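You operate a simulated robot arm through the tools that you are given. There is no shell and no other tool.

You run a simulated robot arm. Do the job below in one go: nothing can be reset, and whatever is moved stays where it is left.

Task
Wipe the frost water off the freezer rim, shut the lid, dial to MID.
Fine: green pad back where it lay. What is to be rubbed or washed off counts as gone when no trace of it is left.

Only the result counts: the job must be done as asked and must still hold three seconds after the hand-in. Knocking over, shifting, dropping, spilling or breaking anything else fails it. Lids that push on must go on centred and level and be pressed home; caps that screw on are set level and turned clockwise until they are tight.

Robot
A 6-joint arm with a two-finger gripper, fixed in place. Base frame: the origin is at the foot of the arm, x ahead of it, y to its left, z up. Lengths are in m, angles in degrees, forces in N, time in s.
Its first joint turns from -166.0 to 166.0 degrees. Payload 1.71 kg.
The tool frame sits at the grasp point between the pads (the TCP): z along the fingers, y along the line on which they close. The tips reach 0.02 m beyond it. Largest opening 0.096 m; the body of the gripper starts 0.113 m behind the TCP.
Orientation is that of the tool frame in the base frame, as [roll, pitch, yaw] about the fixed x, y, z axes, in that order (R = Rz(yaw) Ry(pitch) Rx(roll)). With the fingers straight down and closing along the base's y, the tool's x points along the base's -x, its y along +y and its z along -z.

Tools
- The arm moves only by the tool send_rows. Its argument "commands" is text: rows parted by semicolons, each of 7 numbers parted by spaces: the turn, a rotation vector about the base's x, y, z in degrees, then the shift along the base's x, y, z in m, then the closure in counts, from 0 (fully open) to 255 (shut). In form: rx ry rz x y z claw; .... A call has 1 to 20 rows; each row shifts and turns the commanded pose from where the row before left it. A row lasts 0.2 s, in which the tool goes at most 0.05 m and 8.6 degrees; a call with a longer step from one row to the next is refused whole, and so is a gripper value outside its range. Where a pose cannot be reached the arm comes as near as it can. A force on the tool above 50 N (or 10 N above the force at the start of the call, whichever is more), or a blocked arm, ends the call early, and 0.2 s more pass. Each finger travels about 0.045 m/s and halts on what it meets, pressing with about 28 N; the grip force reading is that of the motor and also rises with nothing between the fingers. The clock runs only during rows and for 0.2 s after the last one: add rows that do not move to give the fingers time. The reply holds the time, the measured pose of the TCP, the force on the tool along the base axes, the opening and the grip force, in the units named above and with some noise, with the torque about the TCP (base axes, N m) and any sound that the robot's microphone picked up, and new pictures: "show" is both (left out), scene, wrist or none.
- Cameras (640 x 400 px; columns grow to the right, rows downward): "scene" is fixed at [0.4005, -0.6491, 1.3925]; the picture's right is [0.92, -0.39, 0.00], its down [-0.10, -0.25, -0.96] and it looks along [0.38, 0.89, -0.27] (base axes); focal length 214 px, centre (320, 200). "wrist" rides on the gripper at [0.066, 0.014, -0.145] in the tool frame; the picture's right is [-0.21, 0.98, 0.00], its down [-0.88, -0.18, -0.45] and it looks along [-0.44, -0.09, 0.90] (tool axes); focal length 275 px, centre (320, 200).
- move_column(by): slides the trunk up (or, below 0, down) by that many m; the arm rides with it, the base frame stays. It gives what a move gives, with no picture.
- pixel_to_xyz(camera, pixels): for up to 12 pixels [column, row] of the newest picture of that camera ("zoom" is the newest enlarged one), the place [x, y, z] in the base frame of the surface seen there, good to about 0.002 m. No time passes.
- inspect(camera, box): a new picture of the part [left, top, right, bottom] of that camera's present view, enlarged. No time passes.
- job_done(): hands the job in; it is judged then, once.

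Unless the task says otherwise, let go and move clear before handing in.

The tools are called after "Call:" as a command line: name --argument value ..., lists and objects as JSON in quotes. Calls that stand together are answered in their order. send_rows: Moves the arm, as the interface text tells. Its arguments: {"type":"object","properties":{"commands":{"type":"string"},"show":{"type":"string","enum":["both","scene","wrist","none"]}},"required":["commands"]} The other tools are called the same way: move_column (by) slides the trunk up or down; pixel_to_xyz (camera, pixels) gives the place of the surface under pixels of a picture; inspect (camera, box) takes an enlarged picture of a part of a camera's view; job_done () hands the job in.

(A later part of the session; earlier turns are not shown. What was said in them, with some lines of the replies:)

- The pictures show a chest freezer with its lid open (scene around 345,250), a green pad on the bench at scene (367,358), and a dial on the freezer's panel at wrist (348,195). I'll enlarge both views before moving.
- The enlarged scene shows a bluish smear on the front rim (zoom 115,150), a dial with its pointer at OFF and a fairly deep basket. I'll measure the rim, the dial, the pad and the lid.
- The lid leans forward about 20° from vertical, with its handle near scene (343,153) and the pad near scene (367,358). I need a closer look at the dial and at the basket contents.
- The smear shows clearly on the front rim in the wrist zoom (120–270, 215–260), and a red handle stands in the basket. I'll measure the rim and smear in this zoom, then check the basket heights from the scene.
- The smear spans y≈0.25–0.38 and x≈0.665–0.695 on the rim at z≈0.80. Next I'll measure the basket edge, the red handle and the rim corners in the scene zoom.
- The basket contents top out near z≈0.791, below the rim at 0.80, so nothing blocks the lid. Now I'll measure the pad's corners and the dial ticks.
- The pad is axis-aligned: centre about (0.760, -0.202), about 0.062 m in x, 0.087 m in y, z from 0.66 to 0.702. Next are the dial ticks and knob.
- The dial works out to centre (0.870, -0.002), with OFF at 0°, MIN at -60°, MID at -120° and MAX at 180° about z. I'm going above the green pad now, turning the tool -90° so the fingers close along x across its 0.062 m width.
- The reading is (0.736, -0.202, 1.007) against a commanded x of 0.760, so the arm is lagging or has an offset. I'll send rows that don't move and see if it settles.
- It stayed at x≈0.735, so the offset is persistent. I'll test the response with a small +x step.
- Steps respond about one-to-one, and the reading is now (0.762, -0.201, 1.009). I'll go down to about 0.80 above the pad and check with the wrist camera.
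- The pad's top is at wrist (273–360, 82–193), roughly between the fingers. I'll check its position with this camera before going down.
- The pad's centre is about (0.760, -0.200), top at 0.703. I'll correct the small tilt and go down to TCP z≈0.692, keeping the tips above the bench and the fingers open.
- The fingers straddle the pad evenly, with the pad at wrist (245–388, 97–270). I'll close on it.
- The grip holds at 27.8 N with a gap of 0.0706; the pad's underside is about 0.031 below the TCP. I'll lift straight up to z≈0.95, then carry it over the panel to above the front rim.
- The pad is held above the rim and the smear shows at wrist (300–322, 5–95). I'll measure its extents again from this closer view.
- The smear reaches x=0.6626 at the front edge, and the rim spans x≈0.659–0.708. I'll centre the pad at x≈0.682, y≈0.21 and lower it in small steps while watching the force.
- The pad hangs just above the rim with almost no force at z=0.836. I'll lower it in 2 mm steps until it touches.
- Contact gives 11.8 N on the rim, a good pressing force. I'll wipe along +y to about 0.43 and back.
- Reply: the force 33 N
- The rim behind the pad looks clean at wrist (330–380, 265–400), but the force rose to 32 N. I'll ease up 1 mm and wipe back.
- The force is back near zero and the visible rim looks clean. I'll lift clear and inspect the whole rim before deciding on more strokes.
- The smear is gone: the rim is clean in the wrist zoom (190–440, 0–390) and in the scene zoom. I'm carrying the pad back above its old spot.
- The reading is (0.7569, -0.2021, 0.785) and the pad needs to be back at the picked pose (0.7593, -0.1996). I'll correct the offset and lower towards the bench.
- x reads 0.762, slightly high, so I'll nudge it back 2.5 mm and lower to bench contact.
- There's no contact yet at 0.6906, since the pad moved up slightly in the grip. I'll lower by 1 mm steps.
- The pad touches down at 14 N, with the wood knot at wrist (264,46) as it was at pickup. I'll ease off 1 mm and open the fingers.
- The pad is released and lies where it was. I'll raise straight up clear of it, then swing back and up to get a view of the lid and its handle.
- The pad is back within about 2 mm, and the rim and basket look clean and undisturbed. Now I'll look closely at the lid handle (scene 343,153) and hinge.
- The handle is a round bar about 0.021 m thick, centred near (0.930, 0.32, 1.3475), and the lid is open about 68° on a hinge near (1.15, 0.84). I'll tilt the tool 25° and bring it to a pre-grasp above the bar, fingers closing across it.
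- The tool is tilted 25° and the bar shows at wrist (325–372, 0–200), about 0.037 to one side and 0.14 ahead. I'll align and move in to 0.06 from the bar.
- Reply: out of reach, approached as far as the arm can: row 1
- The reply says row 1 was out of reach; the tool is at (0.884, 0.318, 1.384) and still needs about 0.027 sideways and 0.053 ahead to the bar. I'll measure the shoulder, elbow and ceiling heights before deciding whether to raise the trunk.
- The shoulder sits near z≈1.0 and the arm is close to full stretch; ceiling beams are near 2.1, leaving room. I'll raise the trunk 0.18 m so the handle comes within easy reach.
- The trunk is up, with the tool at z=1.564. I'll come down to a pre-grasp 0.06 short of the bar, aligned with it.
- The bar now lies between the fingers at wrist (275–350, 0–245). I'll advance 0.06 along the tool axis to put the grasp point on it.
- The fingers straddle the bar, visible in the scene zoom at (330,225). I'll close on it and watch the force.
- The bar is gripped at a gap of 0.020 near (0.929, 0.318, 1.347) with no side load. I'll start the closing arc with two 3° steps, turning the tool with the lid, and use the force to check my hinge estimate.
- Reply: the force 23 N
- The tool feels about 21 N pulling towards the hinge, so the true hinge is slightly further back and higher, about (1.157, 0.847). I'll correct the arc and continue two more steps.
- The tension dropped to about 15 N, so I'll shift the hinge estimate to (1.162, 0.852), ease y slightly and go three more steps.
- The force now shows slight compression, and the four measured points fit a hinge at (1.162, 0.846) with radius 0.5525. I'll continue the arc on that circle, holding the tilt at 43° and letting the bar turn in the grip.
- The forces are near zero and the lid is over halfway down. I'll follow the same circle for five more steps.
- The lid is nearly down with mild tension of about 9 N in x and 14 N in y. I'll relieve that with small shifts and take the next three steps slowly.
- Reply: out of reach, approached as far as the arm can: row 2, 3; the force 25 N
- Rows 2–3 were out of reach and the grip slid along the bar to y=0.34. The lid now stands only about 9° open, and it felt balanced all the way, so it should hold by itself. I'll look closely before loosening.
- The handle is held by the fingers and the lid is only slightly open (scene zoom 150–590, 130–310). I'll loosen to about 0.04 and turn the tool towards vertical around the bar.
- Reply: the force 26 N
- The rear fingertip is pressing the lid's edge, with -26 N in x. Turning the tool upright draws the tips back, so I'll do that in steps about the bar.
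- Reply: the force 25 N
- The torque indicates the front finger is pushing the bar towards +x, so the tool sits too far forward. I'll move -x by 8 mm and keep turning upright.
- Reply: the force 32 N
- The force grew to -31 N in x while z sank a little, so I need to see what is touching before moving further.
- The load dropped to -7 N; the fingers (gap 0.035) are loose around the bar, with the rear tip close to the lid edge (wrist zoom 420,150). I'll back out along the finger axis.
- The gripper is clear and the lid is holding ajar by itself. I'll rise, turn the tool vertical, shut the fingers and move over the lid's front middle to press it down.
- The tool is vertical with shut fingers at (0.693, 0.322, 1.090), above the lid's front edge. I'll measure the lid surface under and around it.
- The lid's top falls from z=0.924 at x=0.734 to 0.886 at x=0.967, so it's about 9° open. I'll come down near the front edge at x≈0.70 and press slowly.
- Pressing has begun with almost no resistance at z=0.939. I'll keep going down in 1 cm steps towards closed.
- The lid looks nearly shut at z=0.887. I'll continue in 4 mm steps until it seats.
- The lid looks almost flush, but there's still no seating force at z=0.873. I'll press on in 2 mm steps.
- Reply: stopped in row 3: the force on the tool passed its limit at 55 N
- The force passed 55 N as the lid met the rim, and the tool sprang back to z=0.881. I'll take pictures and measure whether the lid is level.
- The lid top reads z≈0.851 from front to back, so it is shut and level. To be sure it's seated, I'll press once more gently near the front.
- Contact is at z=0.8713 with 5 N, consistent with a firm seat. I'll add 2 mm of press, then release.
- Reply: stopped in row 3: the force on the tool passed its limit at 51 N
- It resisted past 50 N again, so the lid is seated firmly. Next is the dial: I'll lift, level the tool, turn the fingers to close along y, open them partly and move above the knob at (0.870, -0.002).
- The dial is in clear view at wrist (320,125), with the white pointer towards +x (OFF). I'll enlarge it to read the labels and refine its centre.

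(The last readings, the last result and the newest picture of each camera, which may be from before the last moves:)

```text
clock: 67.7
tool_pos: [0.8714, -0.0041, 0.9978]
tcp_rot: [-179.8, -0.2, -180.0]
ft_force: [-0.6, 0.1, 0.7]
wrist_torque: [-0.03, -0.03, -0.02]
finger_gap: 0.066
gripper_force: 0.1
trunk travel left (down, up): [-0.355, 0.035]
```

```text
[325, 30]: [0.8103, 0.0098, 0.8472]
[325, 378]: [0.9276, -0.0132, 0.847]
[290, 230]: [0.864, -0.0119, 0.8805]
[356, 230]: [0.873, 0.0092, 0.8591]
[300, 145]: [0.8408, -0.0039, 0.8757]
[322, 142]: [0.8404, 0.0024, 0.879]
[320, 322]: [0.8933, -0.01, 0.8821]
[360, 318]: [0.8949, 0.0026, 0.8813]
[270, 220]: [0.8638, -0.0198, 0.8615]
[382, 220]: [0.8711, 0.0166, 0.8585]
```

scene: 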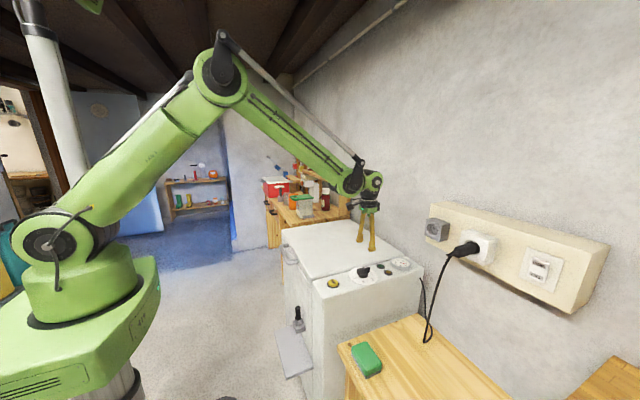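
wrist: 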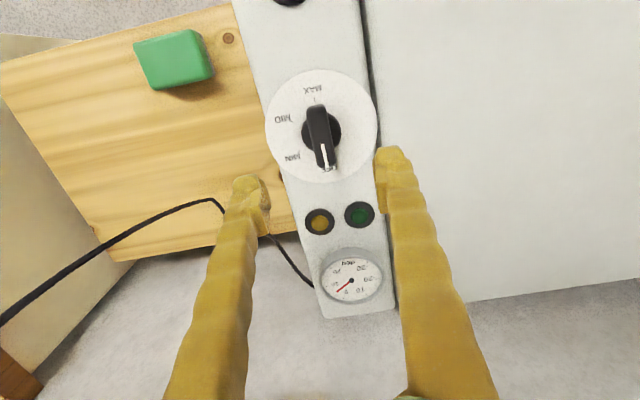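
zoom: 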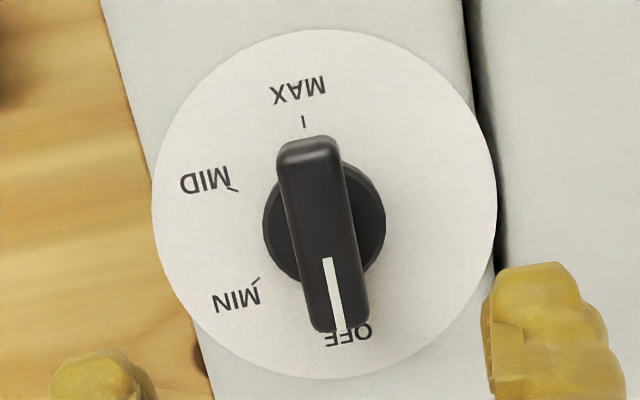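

The dial's centre is (0.869, -0.002), the knob bar lies along x and is about 0.02 wide, with its top at 0.884. I'll lower the open fingers around it so the tips stop just above the collar.

Call:
send_rows --commands "0 0 0 -0.0012 0.001 -0.04 80;0 0 0 -0.0012 0.001 -0.035 80;0 0 0 0 0 -0.02 80;0 0 0 0 0 -0.01 80;0 0 0 0 0 -0.005 80;0 0 0 0 0 0 80" --show "wrist"

```text
clock: 69.1
tool_pos: [0.8707, -0.0012, 0.8889]
tcp_rot: [-179.9, -0.1, 179.9]
ft_force: [0.3, 0.0, -0.3]
wrist_torque: [0.02, 0.01, -0.02]
finger_gap: 0.0658
gripper_force: 0.0
trunk travel left (down, up): [-0.355, 0.035]
```

wrist: 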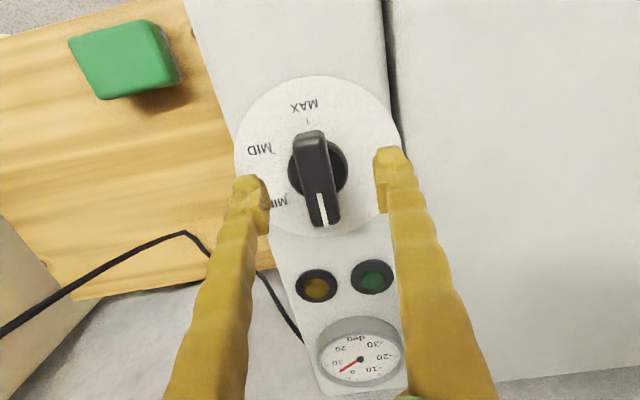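

The fingers straddle the knob symmetrically. I'll lower 2 mm more, centre in x, and close.

Call:
send_rows --commands "0 0 0 -0.0015 -0.0005 -0.002 80;0 0 0 0 0 0 255;0 0 0 0 0 0 255;0 0 0 0 0 0 255;0 0 0 0 0 0 255;0 0 0 0 0 0 255" --show "wrist"

```text
clock: 70.5
tool_pos: [0.8687, -0.002, 0.8878]
tcp_rot: [-179.8, -0.1, -179.9]
ft_force: [-2.8, -10.5, -3.0]
wrist_torque: [-0.14, -0.01, 0.02]
finger_gap: 0.019
gripper_force: 34.5
trunk travel left (down, up): [-0.355, 0.035]
```

wrist: 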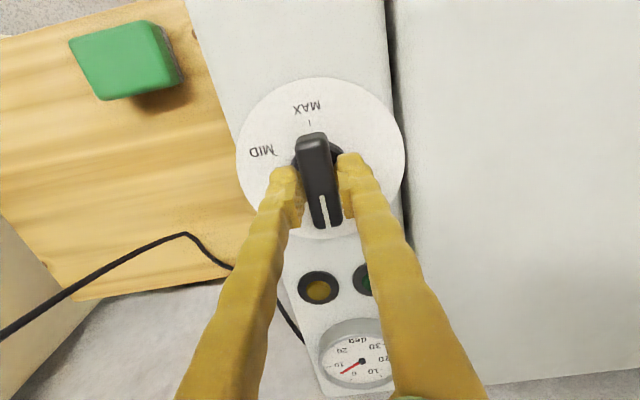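

The knob is gripped at a gap of 0.019, with a slight -10 N side load. I'll shift 1 mm in y and turn clockwise (seen from above) about 56° first.

Call:
send_rows --commands "0 0 0 0 -0.001 0 255;0 0 -7 0 0 0 255;0 0 -7 0 0 0 255;0 0 -7 0 0 0 255;0 0 -7 0 0 0 255;0 0 -7 0 0 0 255;0 0 -7 0 0 0 255;0 0 -7 0 0 0 255;0 0 -7 0 0 0 255;0 0 0 0 0 0 255" --show "wrist"

```text
clock: 72.7
tool_pos: [0.8679, -0.0027, 0.8887]
tcp_rot: [-179.9, 0.0, 123.9]
ft_force: [20.4, 2.8, 13.4]
wrist_torque: [0.36, -0.1, 0.02]
finger_gap: 0.0194
gripper_force: 34.7
trunk travel left (down, up): [-0.355, 0.035]
```

wrist: 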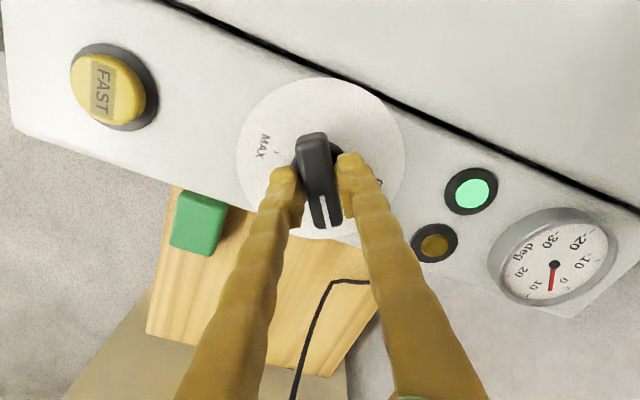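

The green lamp came on and the knob has turned with the fingers to about MIN. I'll relieve the 20 N side load and turn the remaining 64° to MID.

Call:
send_rows --commands "0 0 0 0.0015 0 0.001 255;0 0 -7 0.0003 0 0 255;0 0 -7 0.0003 0 0 255;0 0 -7 0.0003 0 0 255;0 0 -7 0.0003 0 0 255;0 0 0 0 0 0 255" --show "wrist"

```text
clock: 74.3
tool_pos: [0.8641, -0.0008, 0.8993]
tcp_rot: [179.3, 0.1, 96.0]
ft_force: [67.4, 5.3, 17.6]
wrist_torque: [0.15, -1.32, 0.12]
finger_gap: 0.0281
gripper_force: 35.3
trunk travel left (down, up): [-0.355, 0.035]
stopped in row 6: the force on the tool passed its limit at 51 N (the readings are from after the stop); the commanded pose is now the measured one
```

wrist: 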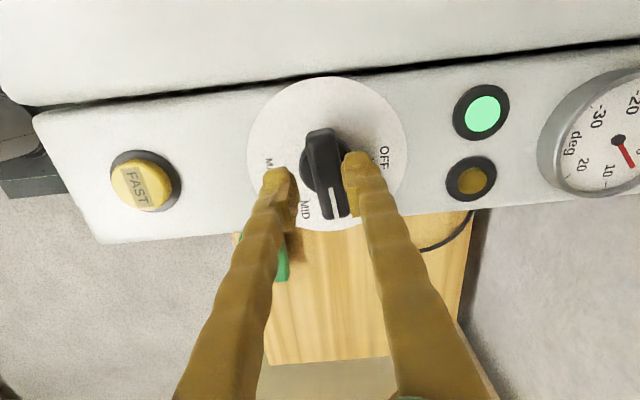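

The call stopped on force (67 N in x): the bar is skewed in the grip (gap 0.028) and the fingers rode up to z=0.899. I'll release the knob to remove the load, then check where its pointer stands.

Call:
send_rows --commands "0 0 0 0 0 0 150;0 0 0 0 0 0 100;0 0 0 0 0 0 80;0 0 0 0 0 0 80" --show "both"

Call:
inspect --camera "wrist" --box '[240, 70, 410, 240]'

Call:
inspect --camera "scene" --box '[300, 220, 430, 300]'

```text
clock: 75.3
tool_pos: [0.8577, -0.0019, 0.9003]
tcp_rot: [179.5, 0.1, 95.9]
ft_force: [0.6, -0.3, 0.0]
wrist_torque: [0.03, 0.0, -0.01]
finger_gap: 0.0658
gripper_force: 0.0
trunk travel left (down, up): [-0.355, 0.035]
```

scene: 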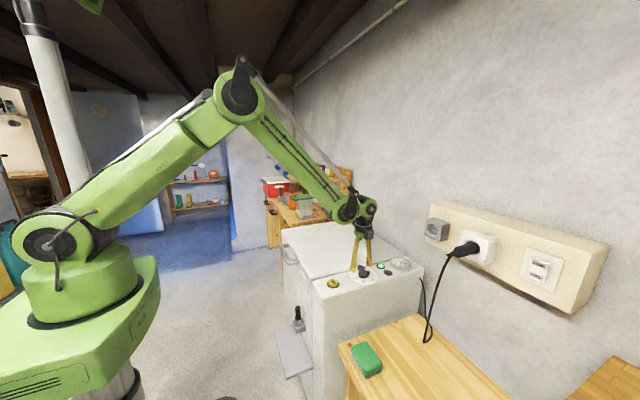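
wrist: 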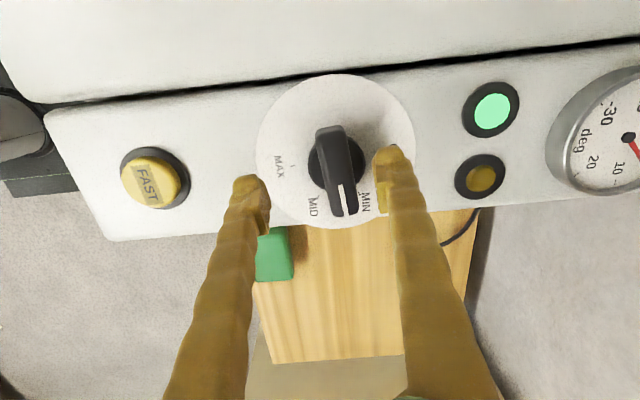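

```text
2.35 times, centred on (325, 155) of wrist
```

zoom: 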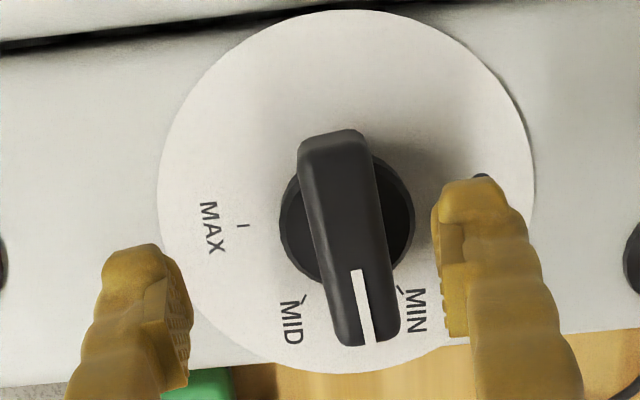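

```text
4.92 times, centred on (365, 260) of scene
```

zoom: 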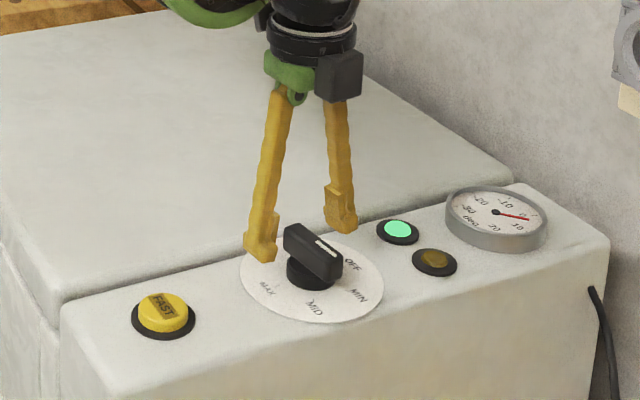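

The knob has been turned part of the way and the load is gone; the tool sits about 11 mm to -x of the dial centre. I'll measure the pointer's present direction.

Call:
pixel_to_xyz --camera "scene" --pixels '[[360, 268], [368, 272]]'

Call:
pixel_to_xyz --camera "zoom" --pixels '[[295, 230], [290, 240], [320, 242], [340, 256], [338, 268], [312, 250], [300, 258], [335, 275]]'

Call:
inspect --camera "wrist" --box '[240, 70, 410, 240]'

Call:
pixel_to_xyz --camera "zoom" --pixels '[[355, 275], [367, 340], [335, 140], [348, 225], [340, 180], [318, 140], [358, 138], [340, 340], [395, 330], [303, 300], [400, 290], [242, 225]]'

```text
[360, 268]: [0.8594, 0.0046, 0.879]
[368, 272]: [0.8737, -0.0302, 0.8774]
```

```text
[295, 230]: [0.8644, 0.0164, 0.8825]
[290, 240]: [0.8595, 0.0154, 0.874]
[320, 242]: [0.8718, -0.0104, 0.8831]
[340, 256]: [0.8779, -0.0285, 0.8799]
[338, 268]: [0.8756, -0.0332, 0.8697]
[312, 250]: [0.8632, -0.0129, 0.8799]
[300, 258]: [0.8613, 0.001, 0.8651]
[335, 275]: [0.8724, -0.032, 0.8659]
```

```text
2.35 times, centred on (325, 155) of wrist
```

zoom: 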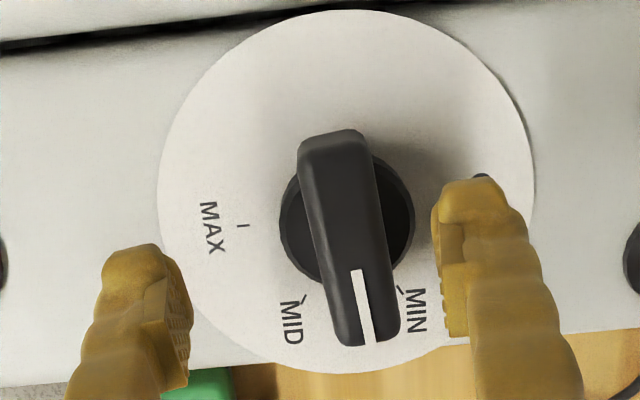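

```text
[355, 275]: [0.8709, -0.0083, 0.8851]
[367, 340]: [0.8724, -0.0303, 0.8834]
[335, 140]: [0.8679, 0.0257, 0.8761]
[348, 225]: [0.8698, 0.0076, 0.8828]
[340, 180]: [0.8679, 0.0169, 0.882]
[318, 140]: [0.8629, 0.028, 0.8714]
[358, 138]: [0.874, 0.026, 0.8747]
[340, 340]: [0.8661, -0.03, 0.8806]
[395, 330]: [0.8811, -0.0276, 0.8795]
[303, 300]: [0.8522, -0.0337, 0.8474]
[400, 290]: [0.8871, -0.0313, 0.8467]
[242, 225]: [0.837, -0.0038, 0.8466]
```

The knob has followed the tool to about -85°, so it turns smoothly and the load came from the arm drifting. I'll recentre the open fingers on the knob at (0.869, -0.002, 0.888) before gripping again.

Call:
send_rows --commands "0 0 1.5 0.006 0 0 80;0 0 0 0.0053 0 -0.006 80;0 0 0 0 0 -0.006 80;0 0 0 0 0 0 80" --show "wrist"

```text
clock: 76.3
tool_pos: [0.8686, -0.0019, 0.8896]
tcp_rot: [179.5, 0.2, 97.5]
ft_force: [0.6, -0.2, 0.3]
wrist_torque: [-0.03, 0.03, -0.01]
finger_gap: 0.0657
gripper_force: 0.1
trunk travel left (down, up): [-0.355, 0.035]
```

wrist: 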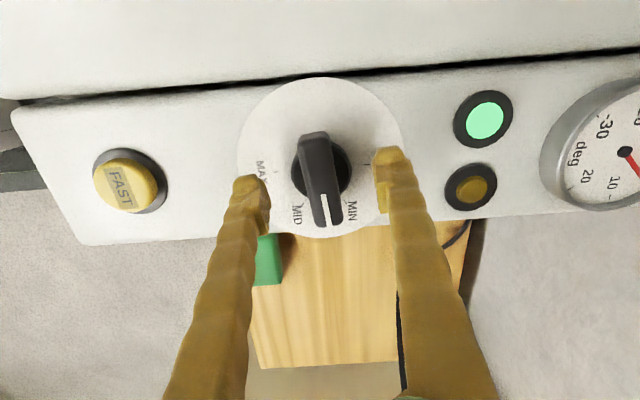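

I turned the wrong way by a small amount: yaw is 97.5 and should be about 94.5. I'll correct that, lower 1.5 mm and grip.

Call:
send_rows --commands "0 0 -3 0.0004 0 -0.0015 80;0 0 0 0 0 0 80;0 0 0 0 0 0 255;0 0 0 0 0 0 255;0 0 0 0 0 0 255;0 0 0 0 0 0 255;0 0 0 0 0 0 255" --show "none"

```text
clock: 77.9
tool_pos: [0.8701, -0.0023, 0.8872]
tcp_rot: [179.4, 0.1, 94.4]
ft_force: [10.1, -1.1, 3.3]
wrist_torque: [-0.06, -0.12, 0.01]
finger_gap: 0.019
gripper_force: 35.1
trunk travel left (down, up): [-0.355, 0.035]
```

Gripped at a gap of 0.019 with 10 N in x. I'll shift 1 mm and turn 12°, then check.

Call:
send_rows --commands "0 0 0 0.001 0 0 255;0 0 -6 0 0 0 255;0 0 -6 0 0 0 255;0 0 0 0 0 0 255" --show "none"

```text
clock: 78.9
tool_pos: [0.8692, -0.0021, 0.8891]
tcp_rot: [179.4, 0.1, 82.3]
ft_force: [10.7, -5.3, 20.0]
wrist_torque: [-0.22, -0.17, -0.02]
finger_gap: 0.019
gripper_force: 34.9
trunk travel left (down, up): [-0.355, 0.035]
```

It turned cleanly to yaw 82.3; there's 20 N upward on the fingers, so I'll lift 1.5 mm and continue 12° more.

Call:
send_rows --commands "0 0 0 0.001 -0.0003 0.0015 255;0 0 -6 0 0 0 255;0 0 -6 0 0 0 255;0 0 0 0 0 0 255" --show "none"

```text
clock: 79.9
tool_pos: [0.8698, -0.0021, 0.8887]
tcp_rot: [179.5, 0.1, 70.3]
ft_force: [-14.7, 1.0, -12.7]
wrist_torque: [0.25, 0.1, 0.02]
finger_gap: 0.0191
gripper_force: 34.9
trunk travel left (down, up): [-0.355, 0.035]
```

Yaw is 70.3, so the knob is near -110°. I'll relieve the small load and turn the last 10.3° to -120°.

Call:
send_rows --commands "0 0 0 -0.001 0 -0.001 255;0 0 -5.2 0 0 0 255;0 0 -5.1 0 0 0 255;0 0 0 0 0 0 255" --show "wrist"

Call:
inspect --camera "scene" --box '[335, 250, 395, 290]'

```text
clock: 80.9
tool_pos: [0.8711, -0.0016, 0.8888]
tcp_rot: [179.4, 0.1, 60.1]
ft_force: [1.6, 3.6, -4.4]
wrist_torque: [0.26, -0.15, 0.02]
finger_gap: 0.0193
gripper_force: 35.4
trunk travel left (down, up): [-0.355, 0.035]
```

wrist: 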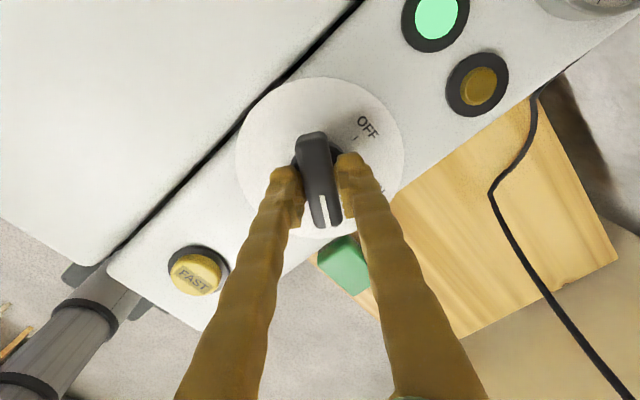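

```text
10.00 times, centred on (365, 270) of scene
```

zoom: 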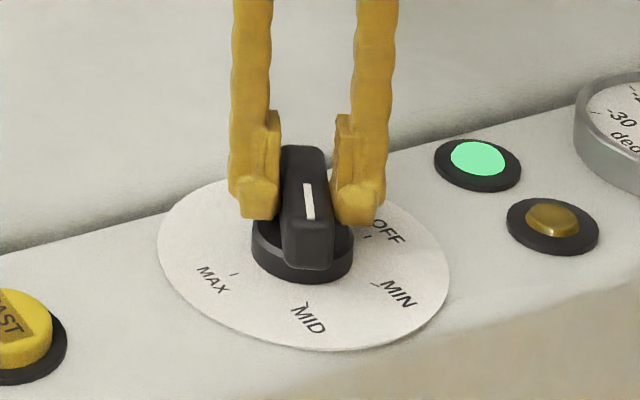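

The knob now points toward MID in the scene zoom (white line at 308,200), and yaw is 60.1. I'll open, lift clear and measure the pointer.

Call:
send_rows --commands "0 0 0 0 0 0 150;0 0 0 0 0 0 100;0 0 0 0 0 0 80;0 0 0 0 0 0 80;0 0 0 0 0 0.02 80;0 0 0 0 0 0.04 80;0 0 0 0 0 0.04 80;0 0 0 0 0 0 80" --show "both"

Call:
inspect --camera "wrist" --box '[250, 50, 400, 190]'

```text
clock: 82.7
tool_pos: [0.8725, -0.0019, 0.9895]
tcp_rot: [179.4, 0.1, 60.1]
ft_force: [-0.8, 0.4, 0.4]
wrist_torque: [-0.02, -0.05, -0.01]
finger_gap: 0.0658
gripper_force: 0.1
trunk travel left (down, up): [-0.355, 0.035]
```

scene: 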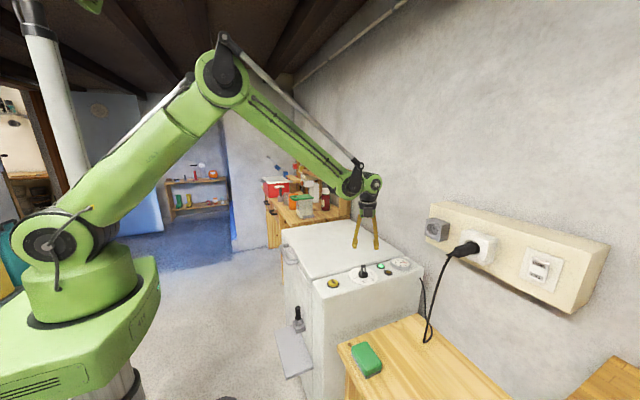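
wrist: 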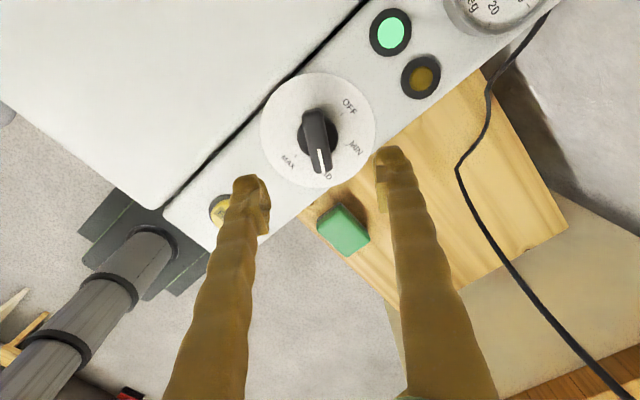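

```text
2.86 times, centred on (325, 120) of wrist
```

zoom: 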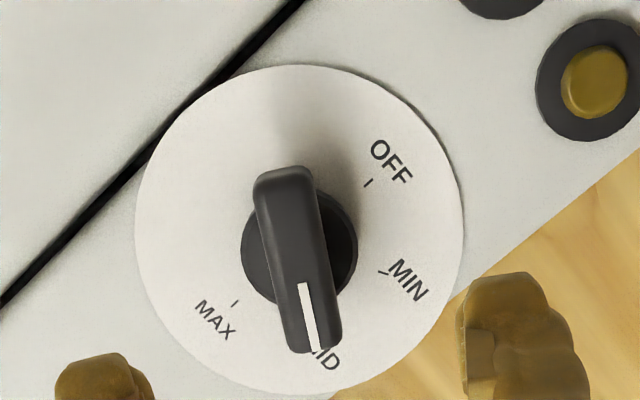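

Call:
pixel_to_xyz --camera "zoom" --pixels '[[304, 287], [314, 345], [283, 175], [265, 180], [303, 172], [290, 345], [340, 335], [235, 303], [385, 273], [369, 183], [304, 320], [295, 240]]'

Call:
inspect --camera "scene" --box '[275, 215, 425, 300]'

```text
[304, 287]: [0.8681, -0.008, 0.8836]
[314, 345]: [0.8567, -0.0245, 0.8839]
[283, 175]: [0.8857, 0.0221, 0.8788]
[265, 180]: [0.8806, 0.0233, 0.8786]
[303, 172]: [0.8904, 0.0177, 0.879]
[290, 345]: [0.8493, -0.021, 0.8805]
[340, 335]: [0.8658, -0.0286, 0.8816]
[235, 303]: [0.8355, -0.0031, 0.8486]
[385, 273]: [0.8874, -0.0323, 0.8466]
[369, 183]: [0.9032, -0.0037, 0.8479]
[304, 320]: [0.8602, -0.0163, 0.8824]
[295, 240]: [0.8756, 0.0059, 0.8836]
```

```text
4.27 times, centred on (350, 258) of scene
```

zoom: 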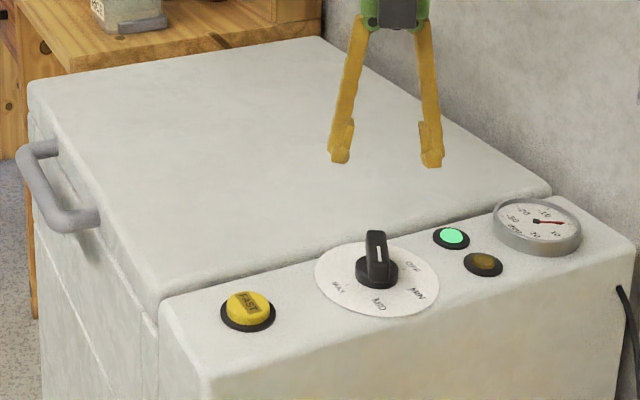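

The knob bar measures about -121°, within a couple of degrees of the MID tick, which it now covers. I'll move the arm up and clear, then do a final check.

Call:
send_rows --commands "0 0 0 0 0 0.045 80;0 0 0 -0.01 0 0.045 0;0 0 0 -0.02 0 0.04 0;0 0 0 -0.02 0 0.04 0;0 0 0 -0.02 0 0.04 0;0 0 0 -0.02 0 0.04 0;0 0 0 -0.03 0 0.035 0;0 0 0 -0.03 0 0.035 0;0 0 0 -0.03 0 0.03 0;0 0 0 -0.03 0 0.03 0;0 0 0 0 0 0 0" --show "both"

Call:
inspect --camera "scene" --box '[275, 215, 425, 300]'

Call:
inspect --camera "scene" --box '[345, 335, 395, 385]'

Call:
inspect --camera "scene" --box '[340, 258, 390, 290]'

```text
clock: 85.1
tool_pos: [0.6593, -0.0042, 1.3699]
tcp_rot: [179.5, 0.1, 60.1]
ft_force: [-0.9, -0.2, 0.5]
wrist_torque: [0.01, -0.02, 0.0]
finger_gap: 0.0961
gripper_force: 0.1
trunk travel left (down, up): [-0.355, 0.035]
```

scene: 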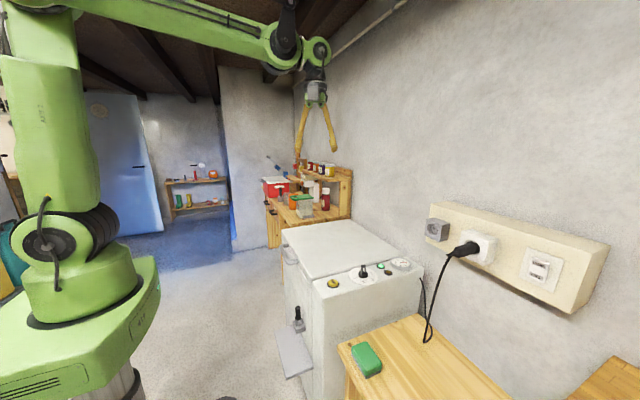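
wrist: 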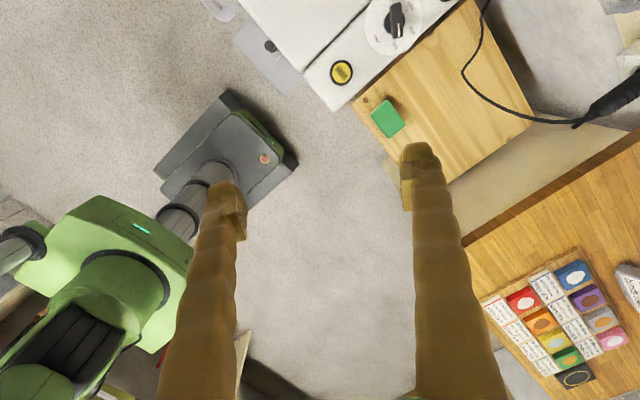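

```text
4.27 times, centred on (350, 258) of scene
```

zoom: 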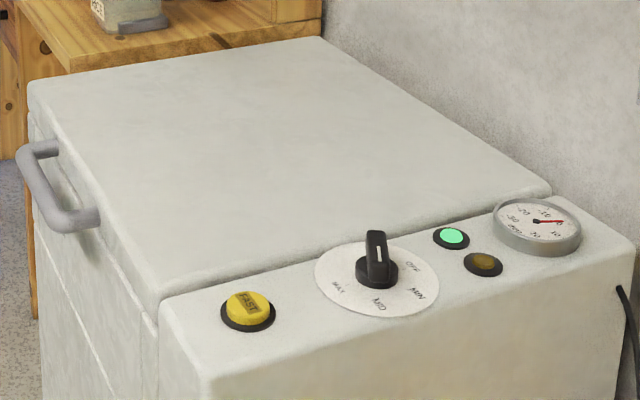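

```text
8.00 times, centred on (370, 360) of scene
```

zoom: 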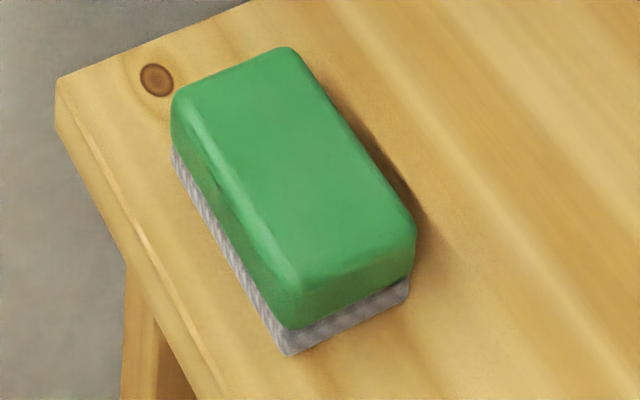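

```text
12.50 times, centred on (365, 274) of scene
```

zoom: 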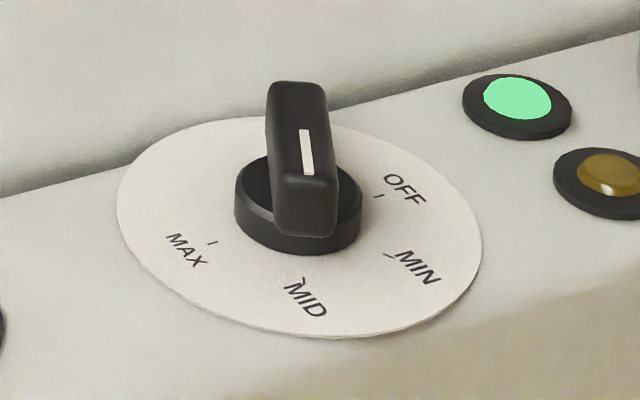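

The pad lies in place, the dial points to MID and the green lamp is lit. I'll do one last check that the lid has stayed level and shut.

Call:
pixel_to_xyz --camera "scene" --pixels '[[290, 237], [300, 250], [312, 278], [340, 245], [352, 229], [395, 258], [330, 262], [367, 358]]'

Call:
inspect --camera "scene" --box '[275, 230, 325, 300]'

```text
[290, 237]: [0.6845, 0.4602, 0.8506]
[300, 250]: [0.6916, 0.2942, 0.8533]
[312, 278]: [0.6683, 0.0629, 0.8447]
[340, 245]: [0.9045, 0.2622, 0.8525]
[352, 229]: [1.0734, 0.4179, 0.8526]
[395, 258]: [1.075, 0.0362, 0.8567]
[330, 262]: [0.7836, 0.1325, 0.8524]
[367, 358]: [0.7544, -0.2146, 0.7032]
```

```text
5.71 times, centred on (300, 265) of scene
```

zoom: 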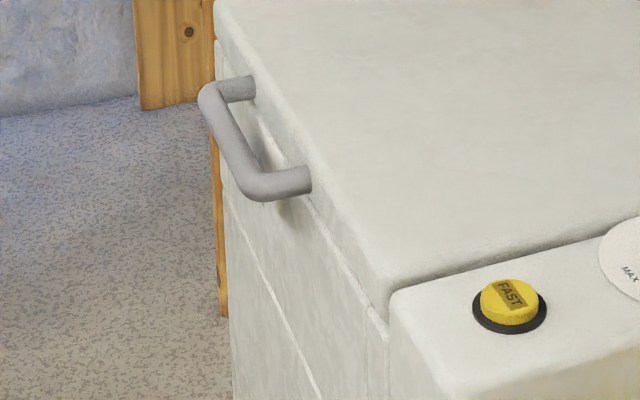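

The lid top reads z≈0.851–0.853 from front to back, so it is shut. The rim was wiped clean, the dial is at MID, the pad is back on its spot and the arm is clear, so I'm handing in.

Call:
job_done

```text
The job is handed in.
```

The freezer job is done and handed in; no verdict has come back.

- **Rim:** I wiped the front rim with the green pad, there and back. No smear showed in the wrist or scene views afterwards.
- **Lid:** It is shut and level, with the top at 0.851–0.853 m from front to back. I pressed the front down twice, and it held against more than 50 N.
- **Dial:** It points to MID, within a couple of degrees of the mark, and the green lamp is lit. Partway through the turn the fingers drifted and the force limit stopped the move. I let go, recentred and finished from there.
- **Green pad:** It is back on the bench within about 2 mm of where it lay.

I saw nothing else moved or knocked over. I raised the robot's trunk 0.18 m to reach the lid handle and left it raised. The gripper is open and clear of everything.
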